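You operate a simulated robot arm through the tools that you are given. There is no shell and no other tool.

You run a simulated two-armed robot. Do the job below in one go: nothing can be reset, and whatever is moved stays where it is left.

## Task
Pick up the green-lid jar with one hand, pass it to the other hand and put it on the back of the clamp bench. Set down upright: green-lid jar.

It is judged by the outcome, as a careful person would: the job done as asked, and still so three seconds after it is handed in. It fails if anything else is knocked over, pushed out of place, dropped, spilled or broken. Lids that push on must go on centred and level and be pressed home; caps that screw on are set level and turned clockwise until they are tight.

## Robot
Two 7-joint arms with two-finger parallel grippers on one trunk, on a base that moves. Base frame: it is fixed to the floor where the robot stands at the start and does not move with it; the origin is under the middle of the robot, x ahead of it, y to its left, z up; the surface under the hand at the start is at about z = 840. Units: mm, degrees, N and s.
The left shoulder is at the start at [20, 113, 1222], the right one opposite. With the tool pointing down near the work surface each hand reaches from about 200 to 600 mm from the robot's upright axis, wherever it stands, measured 20 degrees to its own side. Places, roughly: back of the clamp bench (132x25 cm) [-280, -1220, 860]. Payload 1.57 kg a hand.
The TCP of each hand is the grasp point between the finger pads, 30 mm short of the fingertips. In the tool frame z runs along the fingers and y along their closing line. The gripper opens to 80 mm. The fingers are 17 mm wide and 12 mm thick; the gripper's body (40 by 82 mm) begins 80 mm behind the TCP.
Orientation is that of the tool frame in the base frame, as a unit quaternion [w, x, y, z]. With the fingers straight down and closing along the base's y, the tool's x points along the base's -x, its y along +y and its z along -z.

## Interface
- The arms move only by the tool step_arm. It takes "left_steps", "right_steps" or both (then of equal length, played together; a hand with none holds still); each is a list that holds one entry, the list of rows, each a list of 7 numbers: the shift along the tool's x, y, z in units of 50 mm (1.0 is 50 mm), then the turn, a rotation vector about the tool's x, y, z in units of 8 degrees (1.0 is 8 degrees), then the gripper command, from -1 (fully open) to 1 (shut), values between in proportion. In form: [[[x, y, z, wx, wy, wz, hand], ...]]. A call has 1 to 20 rows; each row shifts and turns the commanded pose from where the row before left it, along the tool's axes as they then stand. A call with a number of a shift or a turn outside -1 to 1 is refused whole. A row lasts 0.2 s, in which the tool goes at most 50 mm and 8.6 degrees; a call with a longer step from one row to the next is refused whole, and so is a gripper value outside its range. A pose out of reach is approached as far as the arm can. The call stops where the force on the tool passes 40 N (or 10 N more than at its start, if that is more) or the arm is blocked; 0.2 s more then pass. The fingers move at their own pace (about 45 mm/s each) and stop on an object; they squeeze with about 43 N. The grip force told is the motor's: it shows also when the fingers shut on nothing. Time passes only in rows, and 0.2 s behind the last, so rows that do not move let the fingers close. It gives the time, the measured TCP pose, the force on the tool (base axes), the opening and the grip force at its end, in the units of the frame above (readings bear some noise), with the torque about the TCP (base axes, N m) and any sound that the robot's microphone picked up, and new pictures: "pictures" is both (left out), scene, wrist or none (wrist: the cameras of the hands that moved).
- Cameras (640 x 400 px; columns grow to the right, rows downward): "scene" is now at [90.6, -26.6, 1336]; the picture's right is [-0.31, -0.95, 0.00], its down [-0.63, 0.21, -0.75] and it looks along [0.71, -0.23, -0.67] (base axes); focal length 214 px, centre (320, 200). "left" rides on the left gripper at [72, 7, -122] in its tool frame; the picture's right is [-0.09, 1.00, 0.00], its down [-0.84, -0.08, -0.54] and it looks along [-0.54, -0.05, 0.84] (tool axes); focal length 238 px, centre (320, 200). "right" rides on the right gripper at [72, -7, -122] in its tool frame; the picture's right is [0.09, 1.00, 0.00], its down [-0.84, 0.08, -0.54] and it looks along [-0.54, 0.05, 0.84] (tool axes); focal length 238 px, centre (320, 200).
- lift_body(by): moves the trunk up (or, below 0, down) by that many mm; the arms and the scene camera ride with it, the base frame stays. It gives what a move gives, with no picture.
- steer(legs): drives the robot by 1 to 6 legs, each [ahead, left, turn to the left] in mm, mm and degrees, along the robot's own axes; the way and the turn of a leg run together, so that a leg with both is an arc; at most 1500 mm and 180 degrees a leg. The arms and the cameras ride along, it lands a little off, and it stops where it bumps. It gives what a move gives, and a new picture of the scene camera.
- aim_head(pan, tilt): turns the head with the scene camera to pan (to the left, within 80 degrees either way) and tilt (down, from -29 to 69), counted from straight ahead of the robot. It gives what a move gives, and a new picture of the scene camera.
- pixel_to_xyz(camera, pixels): for up to 12 pixels [column, row] of the newest picture of that camera ("zoom" is the newest enlarged one), the place [x, y, z] in the base frame of the surface seen there, good to about 2 mm. No time passes.
- zoom(camera, box): a new picture of the part [left, top, right, bottom] of that camera's present view, enlarged. No time passes.
- finish_job(): hands the job in; it is judged then, once.

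Unless the task says otherwise, let go and move clear before handing in.

The tools are called after ">>>" as a command line: name --argument value ..., lists and objects as JSON in quotes. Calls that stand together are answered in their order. step_arm: Moves the arms, as the interface text tells. Its arguments: {"type":"object","properties":{"left_steps":{"type":"array","items":{"type":"array","items":{"type":"array","items":{"type":"number"}}}},"right_steps":{"type":"array","items":{"type":"array","items":{"type":"array","items":{"type":"number"}}}},"pictures":{"type":"string","enum":["both","scene","wrist","none"]}},"required":[]} The other tools are called the same way: lift_body (by) moves the trunk up or down; steer (legs) drives the base; aim_head (pan, tilt) turns the head that bears the scene camera; pixel_to_xyz (camera, pixels) gives the place of the surface under pixels of a picture; zoom (camera, box) takes an enlarged picture of a part of a camera's view; finish_job () hands the job in.

At the start:

```text
time: 0.0
left_ee_pos: [452.1, 323.4, 1111.8]
left_tcp_rot: [0.0, 0.0, 1.0, 0.0]
left_force: [-0.9, -0.7, 0.8]
left_moment: [0.02, 0.0, 0.02]
left_finger_gap: 79.9
left_gripper_force: 0.1
right_ee_pos: [459.3, -64.1, 1116.3]
right_tcp_rot: [-0.001, -0.001, 1.0, 0.0]
right_force: [-0.2, -0.4, 0.1]
right_moment: [-0.03, 0.02, -0.01]
right_finger_gap: 79.7
right_gripper_force: 0.0
trunk travel left (down, up): [-275.0, 295.0]
robot x, y, heading: [0.0, 0.1, 0.1]
head pan, tilt (commanded): [-18.3, 41.8]
```

scene: 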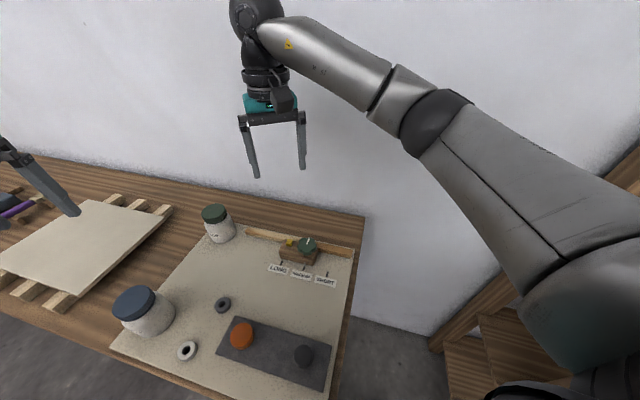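
right: 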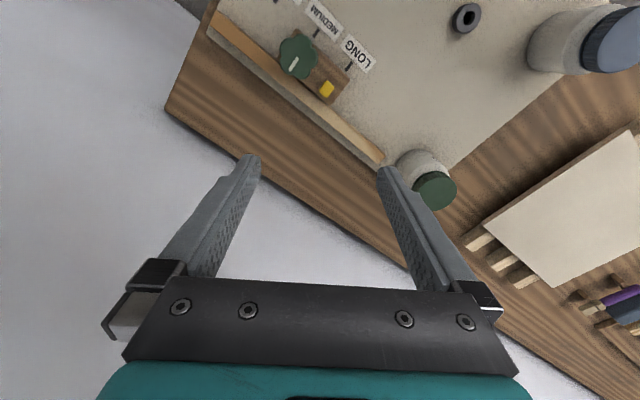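
left: 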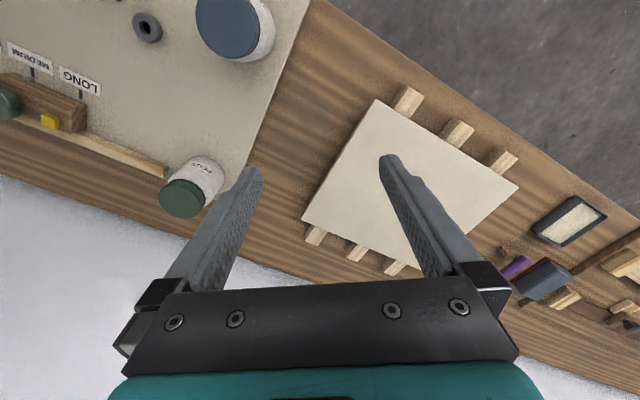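

The scene picture shows the green-lid jar near (217, 222) and a blue-lid jar near (145, 310) on the board in front of me. I'll measure the jar and surroundings.

>>> pixel_to_xyz --camera "scene" --pixels '[[213, 211], [214, 206], [222, 232], [225, 241], [203, 216], [229, 212], [135, 300], [300, 250], [240, 225], [190, 240], [240, 255], [350, 250]]'

>>> zoom --camera "scene" --box '[100, 180, 370, 350]'

>>> zoom --camera "left" --box '[100, 100, 300, 240]'

```text
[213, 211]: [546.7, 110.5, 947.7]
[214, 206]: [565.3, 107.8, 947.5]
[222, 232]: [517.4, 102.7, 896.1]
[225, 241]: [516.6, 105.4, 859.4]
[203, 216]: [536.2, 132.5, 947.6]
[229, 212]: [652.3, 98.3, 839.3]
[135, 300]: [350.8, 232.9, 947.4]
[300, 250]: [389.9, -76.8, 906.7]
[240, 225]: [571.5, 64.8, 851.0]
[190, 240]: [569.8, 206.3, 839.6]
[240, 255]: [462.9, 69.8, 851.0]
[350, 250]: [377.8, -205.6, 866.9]
```

```text
2.35 times, centred on (235, 265) of scene
```

zoom: 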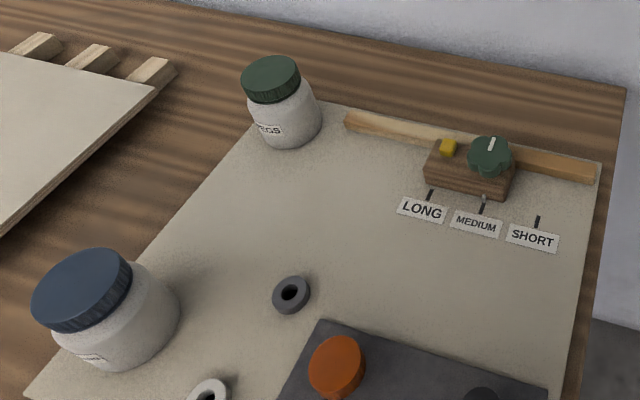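

```text
2.86 times, centred on (200, 170) of left
```

zoom: 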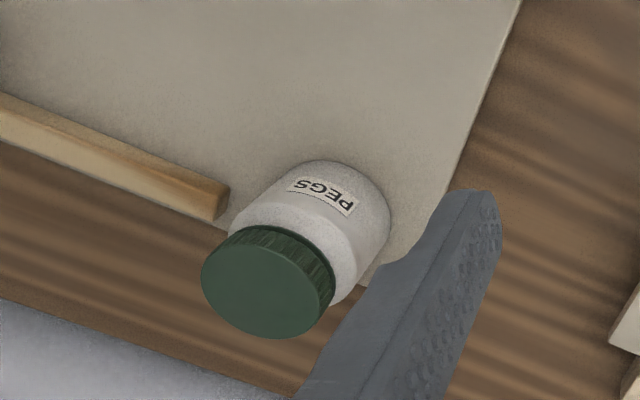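

The jar's lid top is at z≈947.6 and it stands on the board at z≈851; I need its diameter and centre. I'll sample lid and body edges in the newest zoom (left camera).

>>> pixel_to_xyz --camera "zoom" --pixels '[[204, 285], [318, 300], [262, 240], [260, 335], [230, 250], [290, 320], [345, 290], [240, 215], [385, 215], [320, 165], [350, 240], [215, 205]]'

>>> zoom --camera "scene" --box '[180, 190, 260, 250]'

```text
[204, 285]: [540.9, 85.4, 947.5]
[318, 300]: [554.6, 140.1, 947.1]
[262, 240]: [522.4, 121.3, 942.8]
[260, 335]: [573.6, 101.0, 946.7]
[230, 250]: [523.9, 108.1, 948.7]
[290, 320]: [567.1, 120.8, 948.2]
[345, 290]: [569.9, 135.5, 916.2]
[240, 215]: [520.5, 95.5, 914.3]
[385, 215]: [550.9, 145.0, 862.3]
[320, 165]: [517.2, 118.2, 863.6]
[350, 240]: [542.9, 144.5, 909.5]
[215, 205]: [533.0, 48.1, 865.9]
```

```text
6.67 times, centred on (220, 220) of scene
```

zoom: 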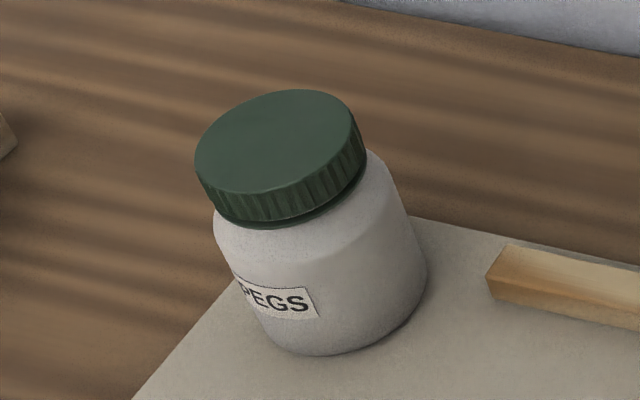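

The jar is centred near (547, 113): lid Ø≈56, body Ø≈64, height ≈97 mm. Before planning the handover I'll look at the clamp bench on the right-rear by turning the head.

>>> aim_head --pan -80 --tilt 30

```text
time: 1.3
left_ee_pos: [451.0, 324.0, 1111.5]
left_tcp_rot: [0.0, 0.0, 1.0, 0.001]
left_force: [-0.6, -0.3, 0.3]
left_moment: [0.02, 0.0, 0.0]
left_finger_gap: 79.9
left_gripper_force: 0.0
right_ee_pos: [457.5, -64.5, 1116.1]
right_tcp_rot: [-0.001, -0.001, 1.0, 0.001]
right_force: [0.5, 0.4, -0.3]
right_moment: [0.0, -0.03, 0.03]
right_finger_gap: 80.3
right_gripper_force: 0.0
trunk travel left (down, up): [-275.0, 295.0]
robot x, y, heading: [-1.0, 3.9, -0.0]
head pan, tilt (commanded): [-80.0, 30.0]
```

scene: 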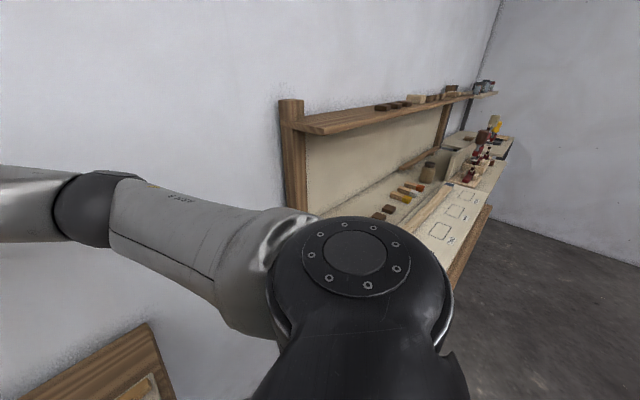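

The clamp bench appears at right, around (420, 190), with a shelf over its back. I'll zoom in there.

>>> zoom --camera "scene" --box '[270, 60, 530, 280]'

>>> zoom --camera "scene" --box '[360, 120, 520, 240]'

>>> pixel_to_xyz --camera "scene" --pixels '[[380, 205], [430, 172], [430, 210], [470, 140], [445, 260], [300, 110], [400, 170], [490, 200], [355, 130], [490, 95], [405, 195], [460, 165]]'

```text
1.82 times, centred on (400, 170) of scene
```

zoom: 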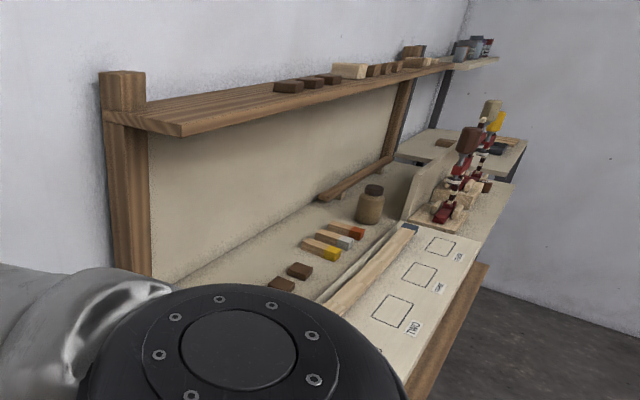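

```text
3.33 times, centred on (440, 180) of scene
```

zoom: 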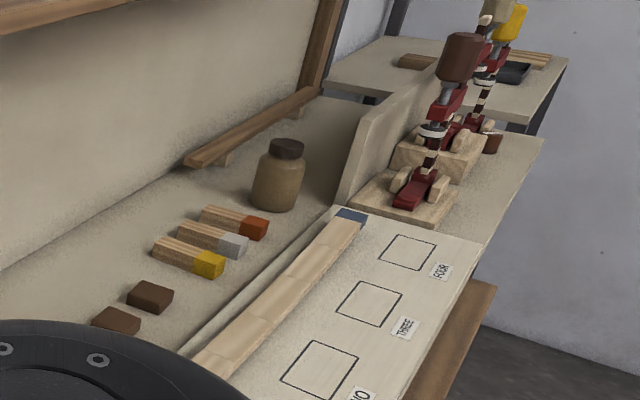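

```text
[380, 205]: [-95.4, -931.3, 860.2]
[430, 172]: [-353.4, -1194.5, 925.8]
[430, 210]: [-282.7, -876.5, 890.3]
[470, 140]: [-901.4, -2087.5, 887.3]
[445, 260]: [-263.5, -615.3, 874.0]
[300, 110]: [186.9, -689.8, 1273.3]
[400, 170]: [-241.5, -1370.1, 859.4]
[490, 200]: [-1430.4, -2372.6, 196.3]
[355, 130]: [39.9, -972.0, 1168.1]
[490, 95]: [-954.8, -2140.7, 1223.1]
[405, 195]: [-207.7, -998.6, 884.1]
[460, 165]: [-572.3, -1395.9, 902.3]
```

The bench's back strip (z≈860) carries blocks, chisels/brushes and a brown jar, with a shelf above it. I'll measure the geometry of these via the last zoom.

>>> pixel_to_xyz --camera "zoom" --pixels '[[60, 240], [200, 190], [130, 230], [190, 165], [310, 90], [275, 195], [285, 150], [230, 290], [335, 225], [340, 190], [120, 310], [300, 240]]'

>>> pixel_to_xyz --camera "zoom" --pixels '[[160, 250], [215, 270], [205, 210], [265, 230], [100, 315], [170, 295], [400, 240], [480, 245], [400, 390], [475, 320], [290, 60], [20, 180]]'

>>> pixel_to_xyz --camera "scene" --pixels '[[307, 133], [290, 130], [282, 100], [497, 95], [450, 97], [345, 130], [400, 118], [440, 108], [290, 160], [290, 200], [450, 140], [390, 150]]'

```text
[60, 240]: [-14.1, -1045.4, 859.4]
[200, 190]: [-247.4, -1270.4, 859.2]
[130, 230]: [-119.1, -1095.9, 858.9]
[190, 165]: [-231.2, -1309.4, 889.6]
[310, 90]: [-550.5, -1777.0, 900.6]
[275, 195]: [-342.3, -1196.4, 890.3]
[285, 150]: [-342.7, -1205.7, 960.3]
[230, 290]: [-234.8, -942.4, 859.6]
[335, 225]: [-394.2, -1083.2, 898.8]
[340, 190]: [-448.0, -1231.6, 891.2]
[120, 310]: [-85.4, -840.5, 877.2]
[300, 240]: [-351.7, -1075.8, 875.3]
```

```text
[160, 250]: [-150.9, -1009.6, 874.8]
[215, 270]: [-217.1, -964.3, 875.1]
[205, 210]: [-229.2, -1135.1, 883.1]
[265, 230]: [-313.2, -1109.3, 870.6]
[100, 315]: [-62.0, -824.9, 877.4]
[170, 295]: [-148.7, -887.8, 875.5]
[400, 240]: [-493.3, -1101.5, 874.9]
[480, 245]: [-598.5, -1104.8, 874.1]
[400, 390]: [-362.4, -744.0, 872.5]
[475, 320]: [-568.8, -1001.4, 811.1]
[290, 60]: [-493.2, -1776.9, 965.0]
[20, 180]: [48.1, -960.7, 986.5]
```

```text
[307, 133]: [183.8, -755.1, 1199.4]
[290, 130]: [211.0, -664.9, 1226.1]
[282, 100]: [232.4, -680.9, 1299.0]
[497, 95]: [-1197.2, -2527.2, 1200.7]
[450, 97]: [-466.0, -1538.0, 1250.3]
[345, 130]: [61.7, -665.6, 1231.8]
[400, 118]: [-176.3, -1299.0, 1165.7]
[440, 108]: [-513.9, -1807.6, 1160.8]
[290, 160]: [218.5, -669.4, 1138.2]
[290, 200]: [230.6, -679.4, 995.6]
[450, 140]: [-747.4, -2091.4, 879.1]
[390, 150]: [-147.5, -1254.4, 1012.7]
```

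Bench geometry worked out: its back panel runs along about (-0.55, -0.83), with free strip space behind the chisels. I'll pick the jar top-down with the left hand (fingers closing at 45° to avoid the rail end near (565, 50)), so first I turn and hover the left hand above the jar.

>>> step_arm --left_steps '[[[0, 0, 0, 0, 0, 0.9375, -1], [0, 0, 0, 0, 0, 0.9375, -1], [0, 0, 0, 0, 0, 0.9375, -1], [0, 0, 0, 0, 0, 0.9375, -1], [0, 0, 0, 0, 0, 0.9375, -1], [0, 0, 0, 0, 0, 0.9375, -1], [-0.719, -0.271, 0.2, 0, 0, 0, -1], [-0.719, -0.271, 0.2, 0, 0, 0, -1], [-0.719, -0.271, 0.2, 0, 0, 0, -1], [-0.719, -0.271, 0.2, 0, 0, 0, -1], [-0.719, -0.271, 0.2, 0, 0, 0, -1], [-0.719, -0.271, 0.2, 0, 0, 0, -1]]]' --pictures "wrist"

>>> aim_head --pan -5 --tilt 42

```text
time: 3.9
left_ee_pos: [544.9, 112.9, 1051.2]
left_tcp_rot: [0.0, 0.382, 0.924, 0.0]
left_force: [0.3, -0.5, -0.6]
left_moment: [0.03, 0.02, -0.01]
left_finger_gap: 80.0
left_gripper_force: 0.1
right_ee_pos: [458.3, -65.2, 1116.9]
right_tcp_rot: [0.001, 0.0, 1.0, 0.001]
right_force: [-0.4, 0.5, 0.5]
right_moment: [0.02, 0.0, 0.0]
right_finger_gap: 80.3
right_gripper_force: 0.0
trunk travel left (down, up): [-275.0, 295.0]
robot x, y, heading: [-1.0, 0.2, 0.1]
head pan, tilt (commanded): [-80.0, 30.0]
```

left: 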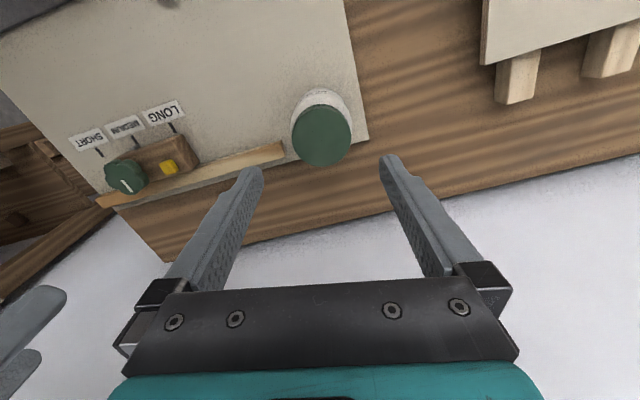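

```text
time: 5.4
left_ee_pos: [545.2, 114.1, 1052.2]
left_tcp_rot: [0.0, 0.382, 0.924, -0.001]
left_force: [1.2, 0.3, 0.0]
left_moment: [0.0, 0.01, -0.01]
left_finger_gap: 80.1
left_gripper_force: 0.1
right_ee_pos: [458.1, -64.3, 1116.6]
right_tcp_rot: [0.0, 0.0, 1.0, 0.0]
right_force: [1.1, -0.7, -0.4]
right_moment: [0.03, 0.01, 0.0]
right_finger_gap: 80.0
right_gripper_force: 0.0
trunk travel left (down, up): [-275.0, 295.0]
robot x, y, heading: [-1.4, 1.7, 0.1]
head pan, tilt (commanded): [-5.0, 42.0]
```

scene: 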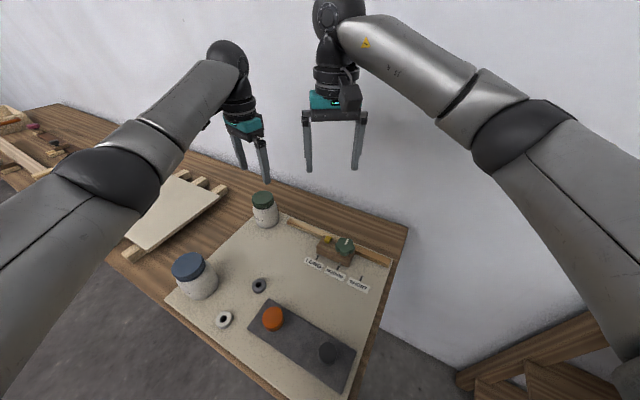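

The left camera shows the lid at (322, 135) between the fingers' lines. I'll measure its rim precisely.

>>> zoom --camera "left" --box '[250, 70, 400, 180]'

>>> pixel_to_xyz --camera "left" --pixels '[[322, 135], [296, 135], [348, 137], [322, 110], [322, 162], [304, 117], [341, 118], [304, 155], [341, 156], [283, 152], [320, 92], [296, 112]]'

```text
3.64 times, centred on (325, 125) of left
```

zoom: 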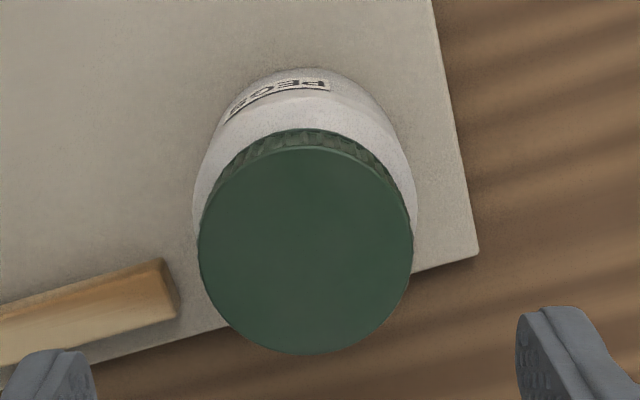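

```text
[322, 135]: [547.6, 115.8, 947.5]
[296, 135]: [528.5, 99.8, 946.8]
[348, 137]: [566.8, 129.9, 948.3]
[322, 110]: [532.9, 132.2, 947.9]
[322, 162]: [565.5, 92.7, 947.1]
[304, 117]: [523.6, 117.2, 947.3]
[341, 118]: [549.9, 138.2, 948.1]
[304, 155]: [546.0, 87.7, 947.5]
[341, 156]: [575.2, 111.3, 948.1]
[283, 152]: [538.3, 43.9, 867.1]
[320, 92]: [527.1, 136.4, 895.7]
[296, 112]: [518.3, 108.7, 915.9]
```

Lid centre is (549, 113), radius 27.5; body radius ≈32 up to z≈912, and the rail end at (538, 44) is clear of the finger path. I'll centre and descend to z≈892 with open fingers.

>>> step_arm --left_steps '[[[-0.064, 0.05, 0, 0, 0, 0, -1], [0, 0, 0.64, 0, 0, 0, -1], [0, 0, 0.64, 0, 0, 0, -1], [0, 0, 0.64, 0, 0, 0, -1], [0, 0, 0.64, 0, 0, 0, -1], [0, 0, 0.32, 0, 0, 0, -1], [0, 0, 0.32, 0, 0, 0, -1], [0, 0, 0, 0, 0, 0, -1]]]' --pictures "both"

```text
time: 7.2
left_ee_pos: [549.7, 114.3, 891.0]
left_tcp_rot: [0.0, 0.383, 0.924, 0.0]
left_force: [0.6, 0.0, 0.3]
left_moment: [0.01, 0.02, 0.03]
left_finger_gap: 80.1
left_gripper_force: 0.1
right_ee_pos: [458.5, -64.3, 1116.8]
right_tcp_rot: [0.0, 0.001, 1.0, 0.0]
right_force: [-0.6, 1.2, 0.0]
right_moment: [-0.01, -0.02, -0.02]
right_finger_gap: 80.0
right_gripper_force: 0.0
trunk travel left (down, up): [-275.0, 295.0]
robot x, y, heading: [-3.6, -0.4, -0.2]
head pan, tilt (commanded): [-5.0, 42.0]
```

scene: 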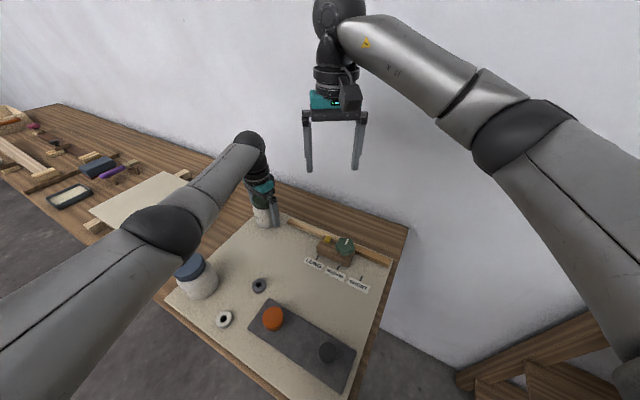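
left: 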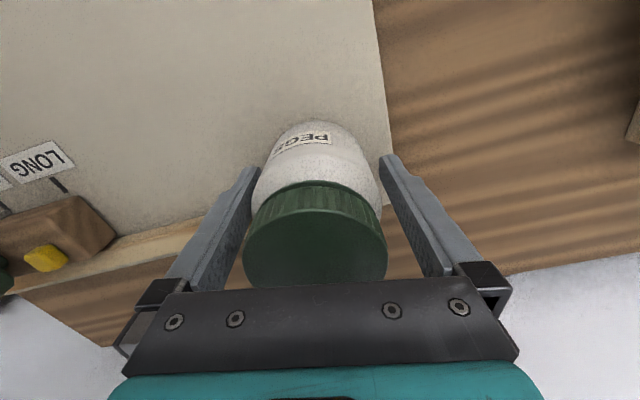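

The jar sits centred between the left fingers with no contact force. Now I close the left gripper.

>>> step_arm --left_steps '[[[0, 0, 0, 0, 0, 0, 1], [0, 0, 0, 0, 0, 0, 1], [0, 0, 0, 0, 0, 0, 1], [0, 0, 0, 0, 0, 0, 1]]]' --pictures "wrist"

```text
time: 8.2
left_ee_pos: [548.6, 114.3, 891.0]
left_tcp_rot: [0.0, 0.383, 0.924, 0.0]
left_force: [0.7, 0.0, 0.4]
left_moment: [0.03, 0.02, -0.02]
left_finger_gap: 65.8
left_gripper_force: 42.7
right_ee_pos: [457.4, -63.4, 1116.6]
right_tcp_rot: [0.0, 0.0, 1.0, 0.0]
right_force: [0.5, 0.2, 0.0]
right_moment: [0.01, -0.01, -0.01]
right_finger_gap: 80.2
right_gripper_force: 0.1
trunk travel left (down, up): [-275.0, 295.0]
robot x, y, heading: [-1.2, -2.4, -0.1]
head pan, tilt (commanded): [-5.0, 42.0]
```

left: 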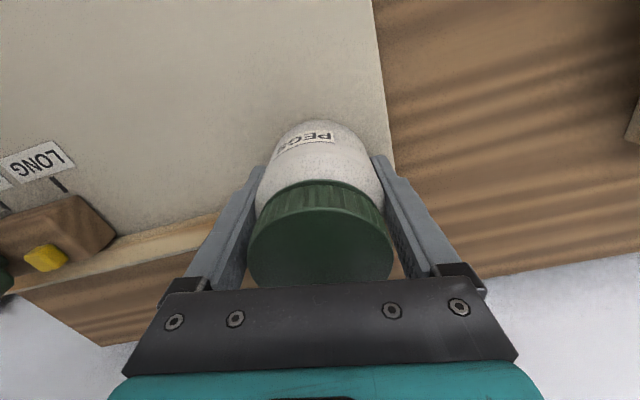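

The left fingers stopped on the jar at 65.8 mm with 42.7 N grip. I'll lift it 160 mm straight up while the right hand turns (45° in yaw, fingers raised to 35° below horizontal) and backs into a pre-handover pose.

>>> step_arm --left_steps '[[[0, 0, -0.2, 0, 0, 0, 1], [0, 0, -0.4, 0, 0, 0, 1], [0, 0, -0.6, 0, 0, 0, 1], [0, 0, -0.7, 0, 0, 0, 1], [0, 0, -0.7, 0, 0, 0, 1], [0, 0, -0.6, 0, 0, 0, 1], [0, 0, 0, 0, 0, 0, 1], [0, 0, 0, 0, 0, 0, 1], [0, 0, 0, 0, 0, 0, 1], [0, 0, 0, 0, 0, 0, 1], [0, 0, 0, 0, 0, 0, 1], [0, 0, 0, 0, 0, 0, 1], [0, 0, 0, 0, 0, 0, 1], [0, 0, 0, 0, 0, 0, 1], [0, 0, 0, 0, 0, 0, 1]]]' --right_steps '[[[0, 0, 0, 0, 0, -0.9375, -1], [0, 0, 0, 0, 0, -0.9375, -1], [0, 0, 0, 0, 0, -0.9375, -1], [0, 0, 0, 0, 0, -0.9375, -1], [0, 0, 0, 0, 0, -0.9375, -1], [0, 0, 0, 0, 0, -0.9375, -1], [0, 0, 0, 0, -0.982, 0, -1], [0, 0, 0, 0, -0.982, 0, -1], [0, 0, 0, 0, -0.982, 0, -1], [0, 0, 0, 0, -0.982, 0, -1], [0, 0, 0, 0, -0.982, 0, -1], [0, 0, 0, 0, -0.982, 0, -1], [0, 0, 0, 0, -0.982, 0, -1], [0.047, 0.439, -0.554, 0, 0, 0, -1], [0.047, 0.439, -0.554, 0, 0, 0, -1]]]' --pictures "both"

```text
time: 11.4
left_ee_pos: [550.6, 112.7, 1051.0]
left_tcp_rot: [0.0, 0.383, 0.924, 0.0]
left_force: [-0.3, 0.2, -1.2]
left_moment: [0.02, 0.01, -0.03]
left_finger_gap: 65.5
left_gripper_force: 42.4
right_ee_pos: [393.6, -66.7, 1146.5]
right_tcp_rot: [0.427, -0.34, 0.819, 0.177]
right_force: [-0.4, 1.0, -0.7]
right_moment: [-0.02, -0.02, 0.02]
right_finger_gap: 79.7
right_gripper_force: 0.1
trunk travel left (down, up): [-275.0, 295.0]
robot x, y, heading: [-1.1, -2.2, 0.1]
head pan, tilt (commanded): [-5.0, 42.0]
```

scene: 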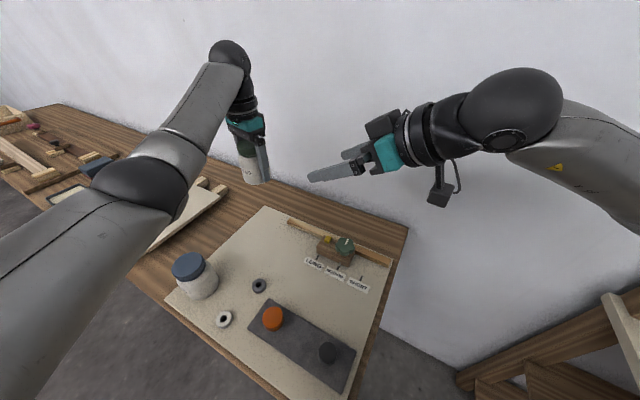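
right: 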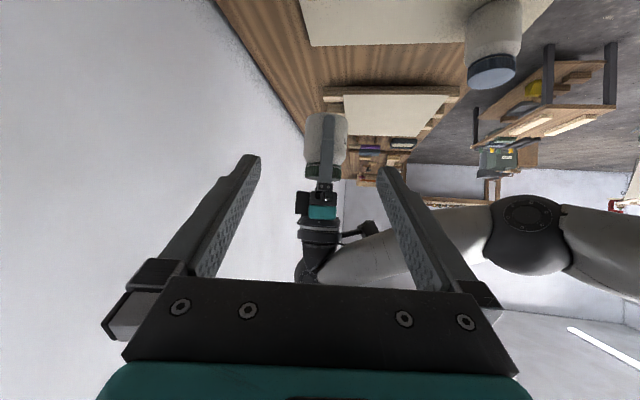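
left: 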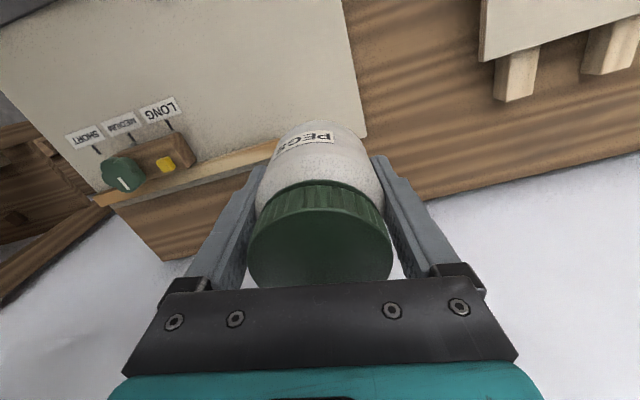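

The jar is off the table and still gripped (65.5 mm). I want to check what protrudes above/below the right hand near (385, 125) and (440, 190).

>>> zoom --camera "scene" --box '[290, 70, 500, 220]'

>>> zoom --camera "scene" --box '[200, 90, 320, 200]'

>>> zoom --camera "right" --box '[250, 80, 420, 290]'

```text
2.67 times, centred on (395, 145) of scene
```

zoom: 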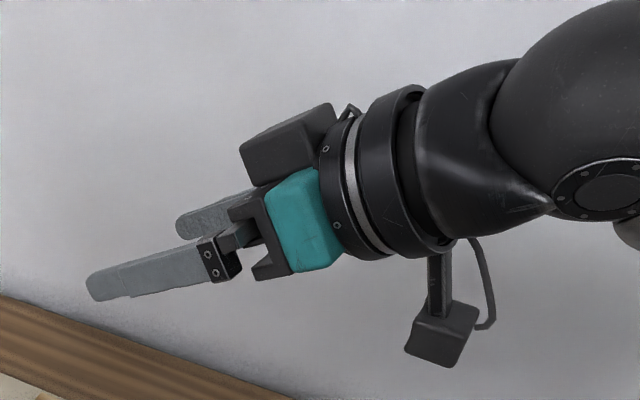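

```text
3.64 times, centred on (260, 145) of scene
```

zoom: 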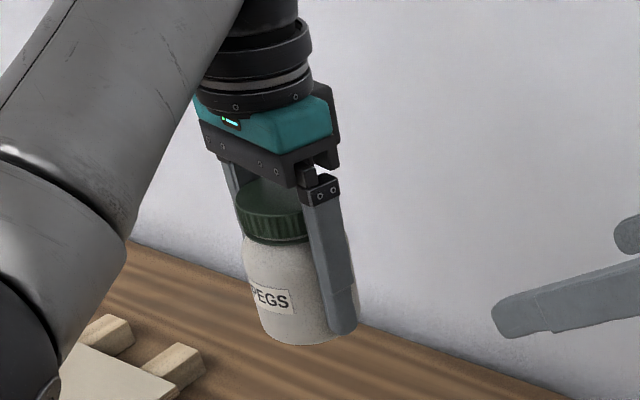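

```text
1.90 times, centred on (335, 185) of right
```

zoom: 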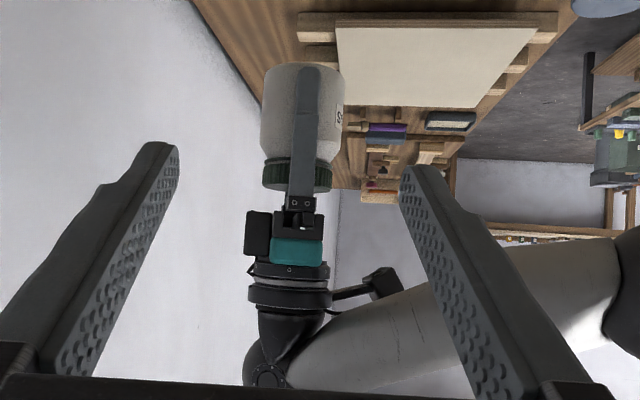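

A dark box sits on the side of the gripper opposite the camera (near (385, 125)); it could foul the other hand in the handover, so I'll measure it.

>>> pixel_to_xyz --camera "scene" --pixels '[[367, 127], [372, 138], [395, 112], [398, 118], [384, 135], [381, 120], [375, 155], [392, 150], [345, 157], [430, 185], [445, 195], [405, 128]]'

>>> zoom --camera "scene" --box '[340, 95, 420, 175]'

```text
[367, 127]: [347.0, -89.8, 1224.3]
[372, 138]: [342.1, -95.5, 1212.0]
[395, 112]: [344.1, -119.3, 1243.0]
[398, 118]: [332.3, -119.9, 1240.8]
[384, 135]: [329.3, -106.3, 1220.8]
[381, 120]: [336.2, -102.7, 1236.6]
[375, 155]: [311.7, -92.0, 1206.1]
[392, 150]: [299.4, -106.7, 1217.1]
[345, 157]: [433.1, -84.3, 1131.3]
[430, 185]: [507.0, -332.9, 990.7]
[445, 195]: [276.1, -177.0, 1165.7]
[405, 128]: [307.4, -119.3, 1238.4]
```

```text
5.00 times, centred on (380, 135) of scene
```

zoom: 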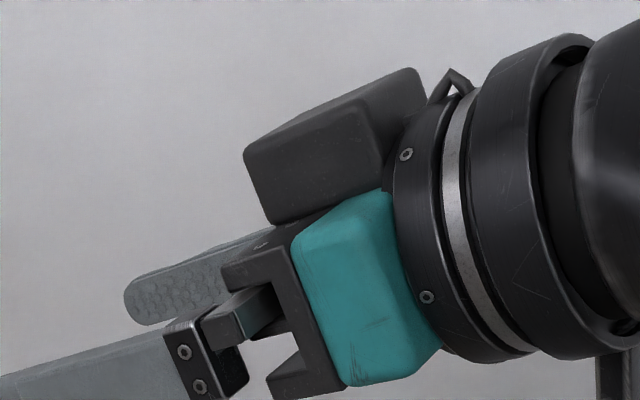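

The box only protrudes 38 mm on the tool's −x side, so a handover with the right hand at 35° tilt clears the left palm if the jar sits ~12 mm toward the right fingertips. I'll bring the jar with the left hand to (480, 20) in front of the right hand.

>>> step_arm --left_steps '[[[-0.067, -0.461, -0.048, 0, 0, 0, 1], [-0.067, -0.461, -0.048, 0, 0, 0, 1], [-0.067, -0.461, -0.048, 0, 0, 0, 1], [-0.067, -0.461, -0.048, 0, 0, 0, 1], [-0.067, -0.461, -0.048, 0, 0, 0, 1], [0, 0, 0, 0, 0, 0, 1]]]' --right_steps '[[[0, 0, 0, 0, 0, 0, -1], [0, 0, 0, 0, 0, 0, -1], [0, 0, 0, 0, 0, 0, -1], [0, 0, 0, 0, 0, 0, -1], [0, 0, 0, 0, 0, 0, -1], [0, 0, 0, 0, 0, 0, -1]]]' --pictures "both"

```text
time: 12.8
left_ee_pos: [480.2, 18.0, 1064.1]
left_tcp_rot: [0.001, 0.383, 0.924, 0.001]
left_force: [-0.4, -0.5, -1.5]
left_moment: [0.0, 0.02, 0.0]
left_finger_gap: 65.7
left_gripper_force: 42.9
right_ee_pos: [393.9, -66.6, 1144.4]
right_tcp_rot: [0.427, -0.339, 0.82, 0.176]
right_force: [0.9, -0.2, -0.2]
right_moment: [0.01, 0.0, -0.01]
right_finger_gap: 79.9
right_gripper_force: 0.0
trunk travel left (down, up): [-275.0, 295.0]
robot x, y, heading: [-3.1, 0.4, 0.1]
head pan, tilt (commanded): [-5.0, 42.0]
```

scene: 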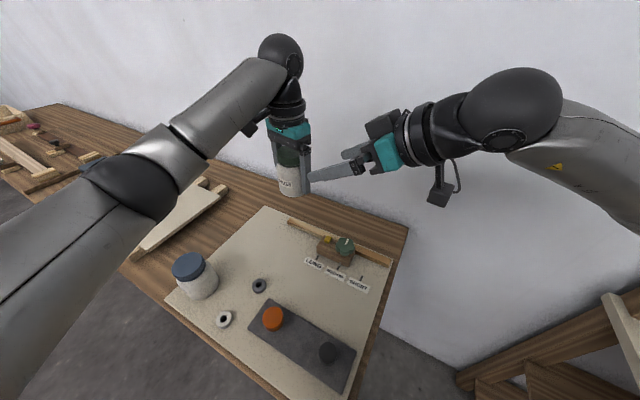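
right: 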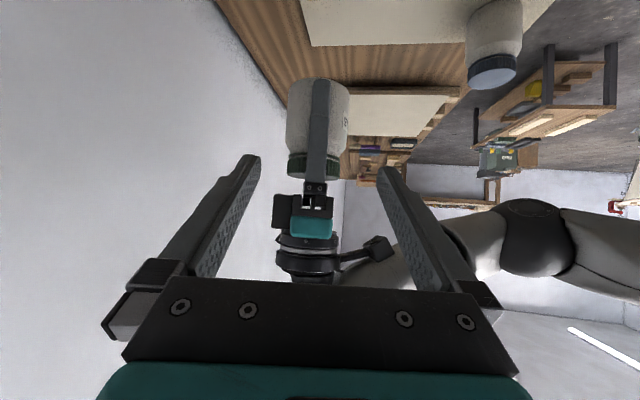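
left: 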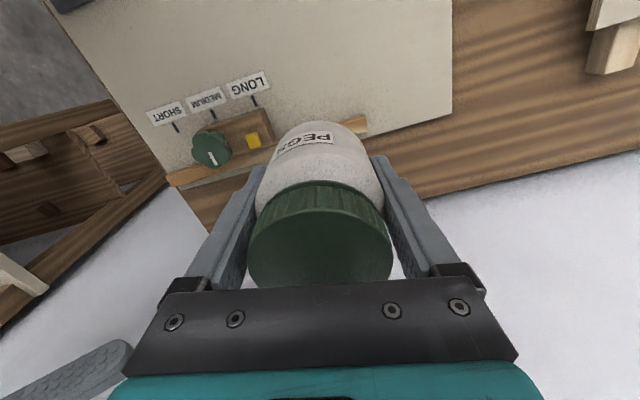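

Both hands are aligned (lateral error ≈1 mm); the jar in the right camera is at (318, 130), midway between the fingers. I'll advance the right hand 85 mm along its fingers and check.

>>> step_arm --left_steps '[[[0, 0, 0, 0, 0, 0, 1], [0, 0, 0, 0, 0, 0, 1], [0, 0, 0, 0, 0, 0, 1], [0, 0, 0, 0, 0, 0, 1]]]' --right_steps '[[[0, 0, 0.5, 0, 0, 0, -1], [0, 0, 0.6, 0, 0, 0, -1], [0, 0, 0.6, 0, 0, 0, -1], [0, 0, 0, 0, 0, 0, -1]]]' --pictures "both"

>>> zoom --camera "scene" --box '[230, 80, 430, 220]'

```text
time: 13.8
left_ee_pos: [481.3, 19.6, 1064.6]
left_tcp_rot: [0.0, 0.383, 0.924, 0.0]
left_force: [-0.3, 0.2, -1.3]
left_moment: [-0.01, 0.01, 0.01]
left_finger_gap: 65.4
left_gripper_force: 43.0
right_ee_pos: [444.2, -19.4, 1095.7]
right_tcp_rot: [0.427, -0.339, 0.819, 0.177]
right_force: [0.8, -0.9, 0.8]
right_moment: [-0.06, 0.02, -0.01]
right_finger_gap: 80.0
right_gripper_force: 0.1
trunk travel left (down, up): [-275.0, 295.0]
robot x, y, heading: [-0.3, -2.2, 0.1]
head pan, tilt (commanded): [-5.0, 42.0]
```

scene: 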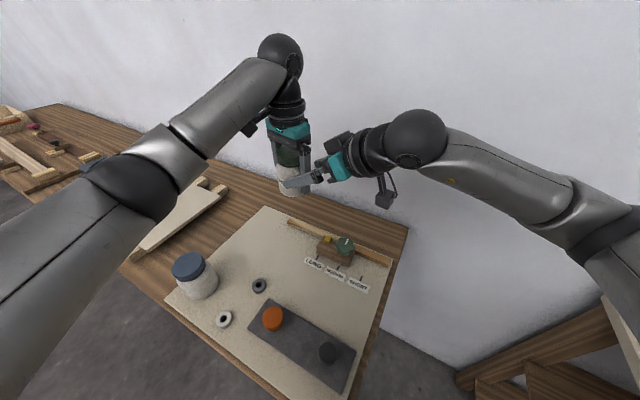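
right: 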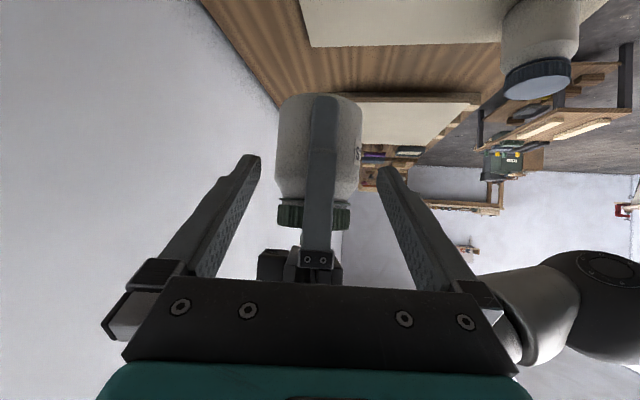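
left: 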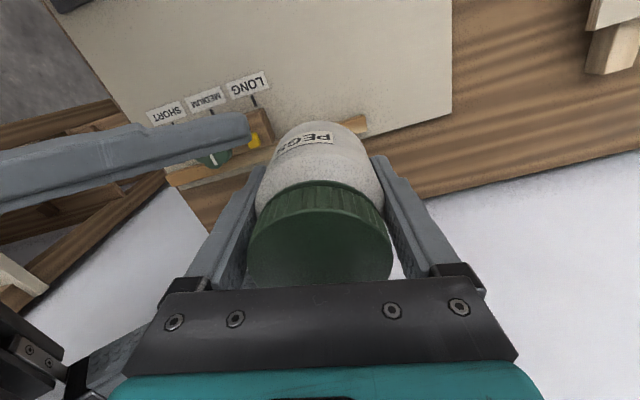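

```text
2.86 times, centred on (330, 150) of scene
```

zoom: 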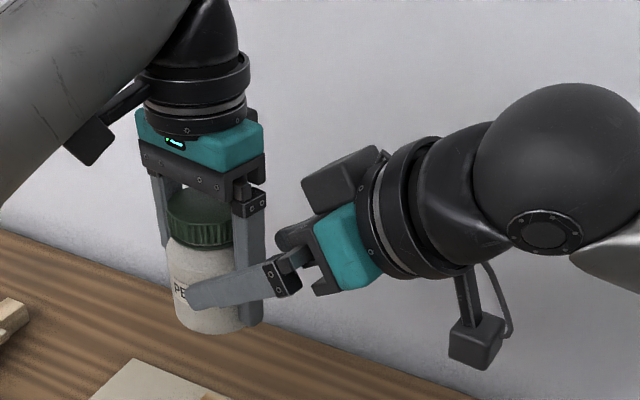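

The right fingers straddle the jar cleanly (mid-fingers column ≈319 vs jar ≈318). I'll advance the last 50 mm and check clearances before closing.

>>> step_arm --left_steps '[[[0, 0, 0, 0, 0, 0, 1], [0, 0, 0, 0, 0, 0, 1], [0, 0, 0, 0, 0, 0, 1], [0, 0, 0, 0, 0, 0, 1]]]' --right_steps '[[[0, 0, 0.4, 0, 0, 0, -1], [0, 0, 0.3, 0, 0, 0, -1], [0, 0, 0.3, 0, 0, 0, -1], [0, 0, 0, 0, 0, 0, -1]]]' --pictures "both"

>>> zoom --camera "scene" --box '[230, 80, 430, 220]'

```text
time: 14.8
left_ee_pos: [480.7, 18.7, 1063.8]
left_tcp_rot: [0.0, 0.382, 0.924, 0.0]
left_force: [-0.2, -0.1, -1.5]
left_moment: [0.0, 0.03, -0.01]
left_finger_gap: 65.4
left_gripper_force: 43.4
right_ee_pos: [472.8, 10.9, 1067.7]
right_tcp_rot: [0.427, -0.339, 0.82, 0.176]
right_force: [-0.7, 0.2, 0.0]
right_moment: [-0.03, -0.03, 0.0]
right_finger_gap: 80.0
right_gripper_force: 0.1
trunk travel left (down, up): [-275.0, 295.0]
robot x, y, heading: [-0.8, 1.2, -0.1]
head pan, tilt (commanded): [-5.0, 42.0]
```

scene: 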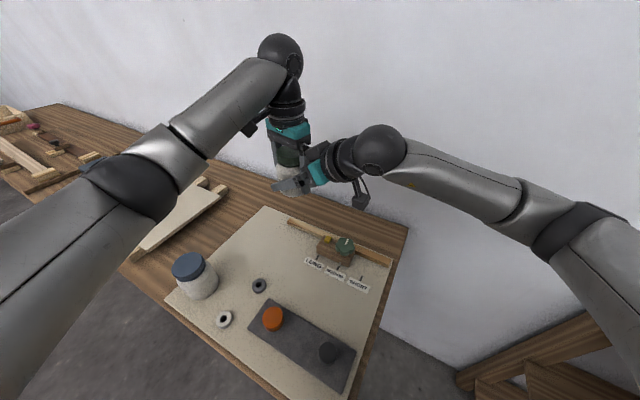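
right: 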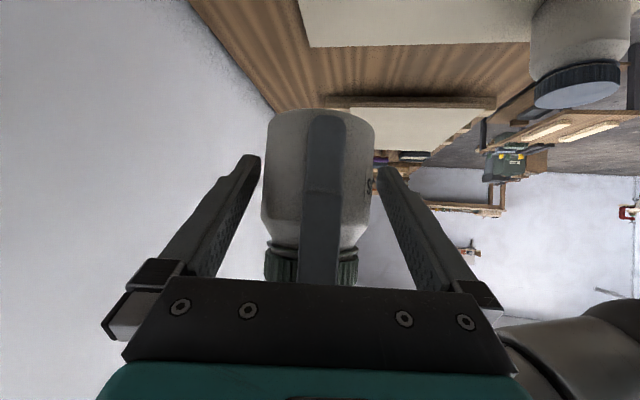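
left: 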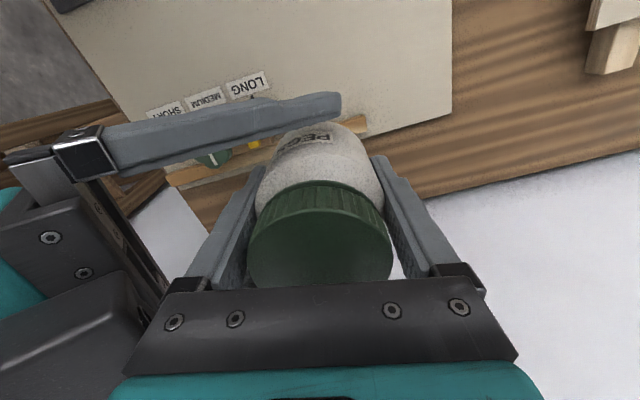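

```text
2.86 times, centred on (330, 150) of scene
```

zoom: 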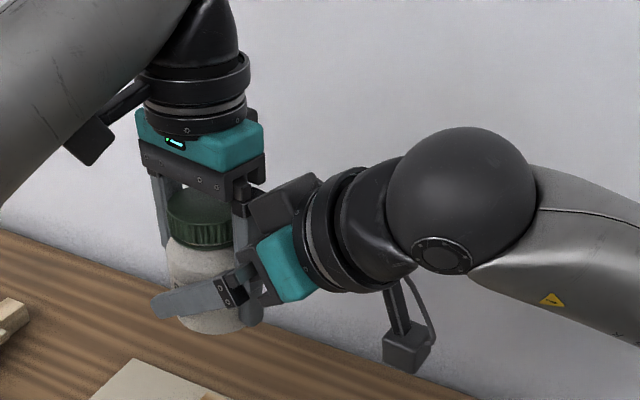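

No contact forces; the right fingers flank the jar just below the shoulder, and the box stays clear of the left finger. I close the right gripper now while the left still holds.

>>> step_arm --left_steps '[[[0, 0, 0, 0, 0, 0, 1], [0, 0, 0, 0, 0, 0, 1], [0, 0, 0, 0, 0, 0, 1], [0, 0, 0, 0, 0, 0, 1]]]' --right_steps '[[[0, 0, 0, 0, 0, 0, 1], [0, 0, 0, 0, 0, 0, 1], [0, 0, 0, 0, 0, 0, 1], [0, 0, 0, 0, 0, 0, 1]]]' --pictures "both"

```text
time: 15.8
left_ee_pos: [481.3, 19.0, 1064.5]
left_tcp_rot: [-0.001, 0.383, 0.924, 0.001]
left_force: [-9.3, 2.5, 1.2]
left_moment: [0.14, 0.12, 0.06]
left_finger_gap: 65.4
left_gripper_force: 42.7
right_ee_pos: [473.7, 9.7, 1067.3]
right_tcp_rot: [0.427, -0.339, 0.82, 0.176]
right_force: [9.2, -1.6, -1.5]
right_moment: [-0.17, -0.16, -0.15]
right_finger_gap: 64.8
right_gripper_force: 42.1
trunk travel left (down, up): [-275.0, 295.0]
robot x, y, heading: [2.0, 0.0, -0.1]
head pan, tilt (commanded): [-5.0, 42.0]
```

scene: 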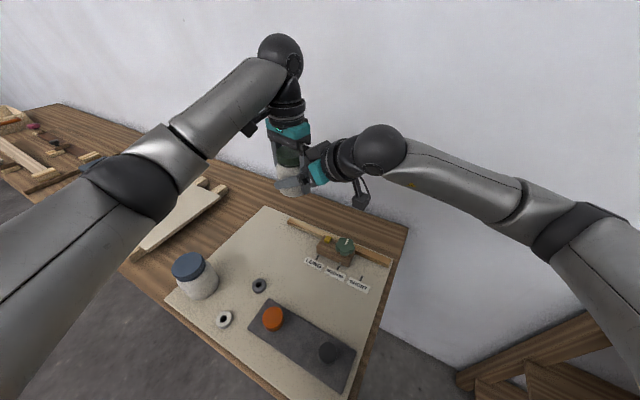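
right: 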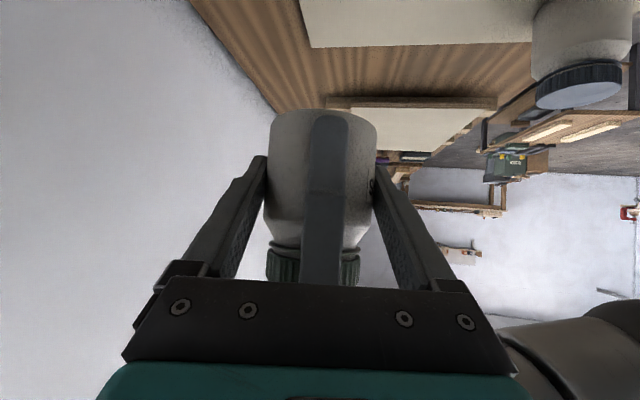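
left: 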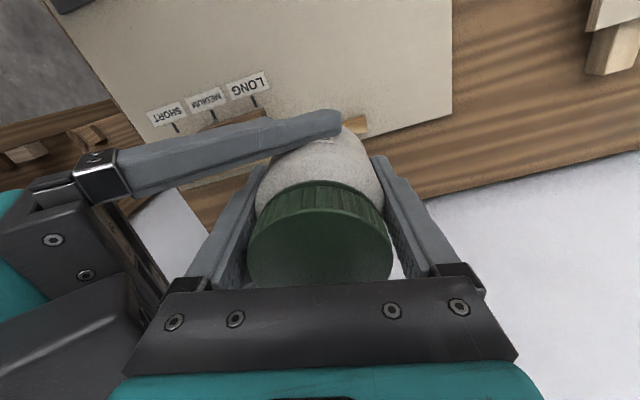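

The right hand now grips the jar too (64.8 mm, 42 N) with only ~9 N internal force. I open the left fingers just to 72 mm.

>>> step_arm --left_steps '[[[0, 0, 0, 0, 0, 0, -0.8], [0, 0, 0, 0, 0, 0, -0.8], [0, 0, 0, 0, 0, 0, -0.8]]]' --right_steps '[[[0, 0, 0, 0, 0, 0, 1], [0, 0, 0, 0, 0, 0, 1], [0, 0, 0, 0, 0, 0, 1]]]' --pictures "both"

>>> zoom --camera "scene" --box '[230, 80, 430, 220]'

```text
time: 16.6
left_ee_pos: [480.9, 18.0, 1064.2]
left_tcp_rot: [0.0, 0.383, 0.924, -0.001]
left_force: [0.1, 0.5, -0.5]
left_moment: [0.01, -0.01, 0.0]
left_finger_gap: 72.3
left_gripper_force: 0.0
right_ee_pos: [473.4, 9.6, 1068.7]
right_tcp_rot: [0.427, -0.34, 0.819, 0.177]
right_force: [0.5, 0.6, -0.6]
right_moment: [-0.01, 0.0, -0.02]
right_finger_gap: 64.9
right_gripper_force: 43.2
trunk travel left (down, up): [-275.0, 295.0]
robot x, y, heading: [0.6, -0.5, 0.1]
head pan, tilt (commanded): [-5.0, 42.0]
```

scene: 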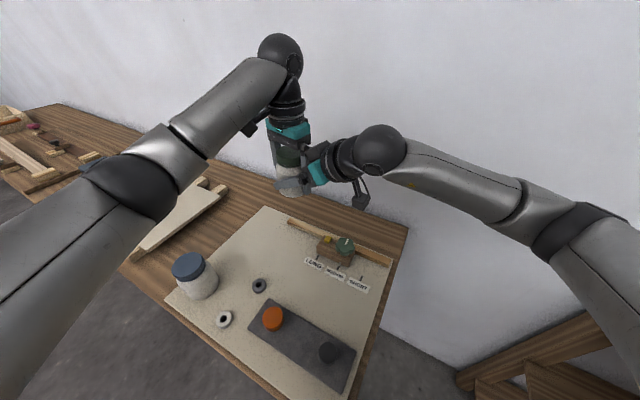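
right: 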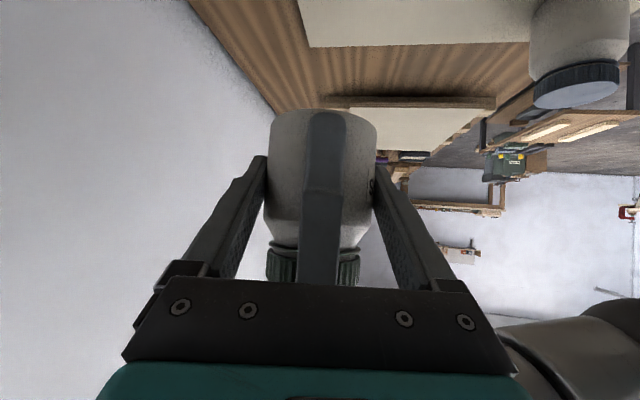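
left: 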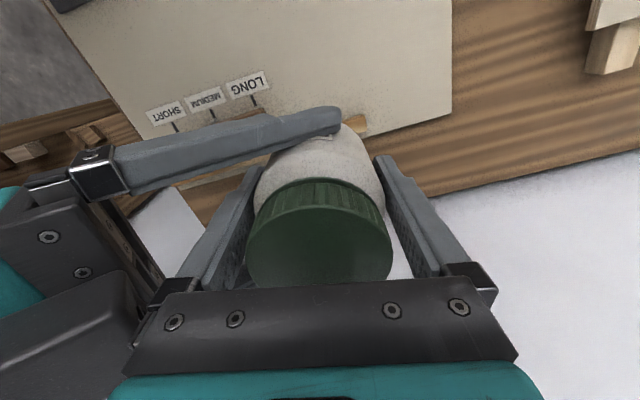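

```text
2.86 times, centred on (330, 150) of scene
```

zoom: 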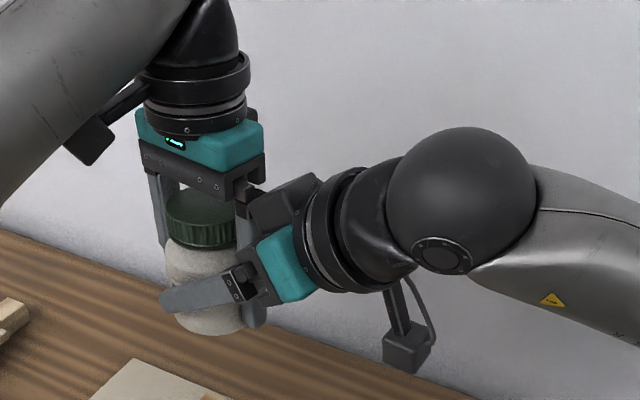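

The right hand alone holds the jar steadily (64.9 mm, 43 N). The left hand now rises straight up, clear of the lid.

>>> step_arm --left_steps '[[[0, 0, -0.3, 0, 0, 0, -0.8], [0, 0, -0.5, 0, 0, 0, -0.8], [0, 0, -0.6, 0, 0, 0, -0.8], [0, 0, -0.6, 0, 0, 0, -0.8], [0, 0, -0.6, 0, 0, 0, -0.8], [0, 0, 0, 0, 0, 0, -0.8]]]' --right_steps '[[[0, 0, 0, 0, 0, 0, 1], [0, 0, 0, 0, 0, 0, 1], [0, 0, 0, 0, 0, 0, 1], [0, 0, 0, 0, 0, 0, 1], [0, 0, 0, 0, 0, 0, 1], [0, 0, 0, 0, 0, 0, 1]]]' --pictures "both"

```text
time: 18.0
left_ee_pos: [479.7, 16.8, 1193.5]
left_tcp_rot: [0.0, 0.383, 0.924, 0.0]
left_force: [-0.3, 0.5, -0.2]
left_moment: [-0.01, -0.01, 0.01]
left_finger_gap: 72.3
left_gripper_force: 0.1
right_ee_pos: [472.3, 10.6, 1068.6]
right_tcp_rot: [0.427, -0.34, 0.819, 0.177]
right_force: [-0.3, 0.3, -0.4]
right_moment: [-0.01, 0.0, 0.05]
right_finger_gap: 65.1
right_gripper_force: 42.9
trunk travel left (down, up): [-275.0, 295.0]
robot x, y, heading: [1.3, -1.7, -0.1]
head pan, tilt (commanded): [-5.0, 42.0]
```

scene: 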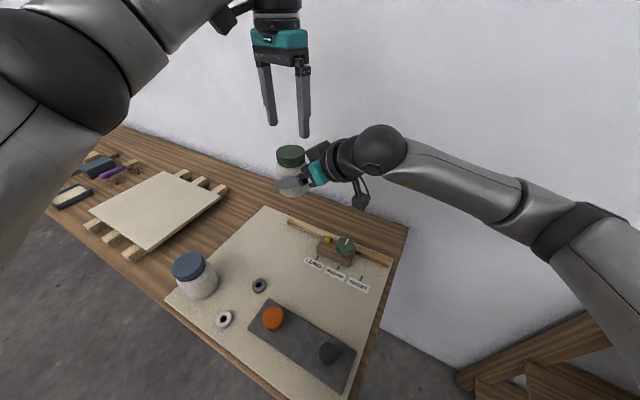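
right: 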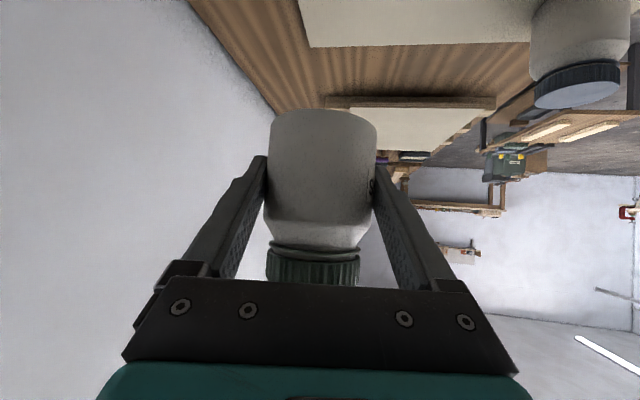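
left: 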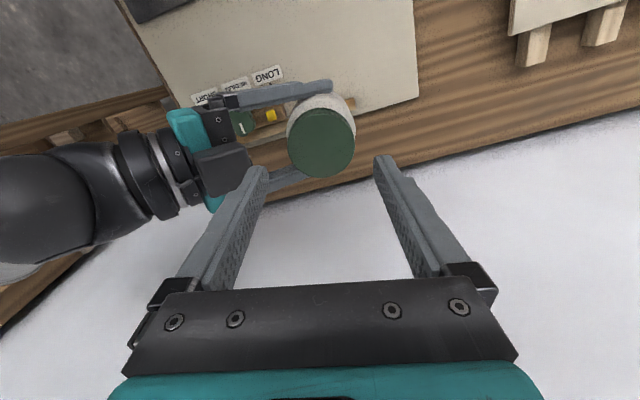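

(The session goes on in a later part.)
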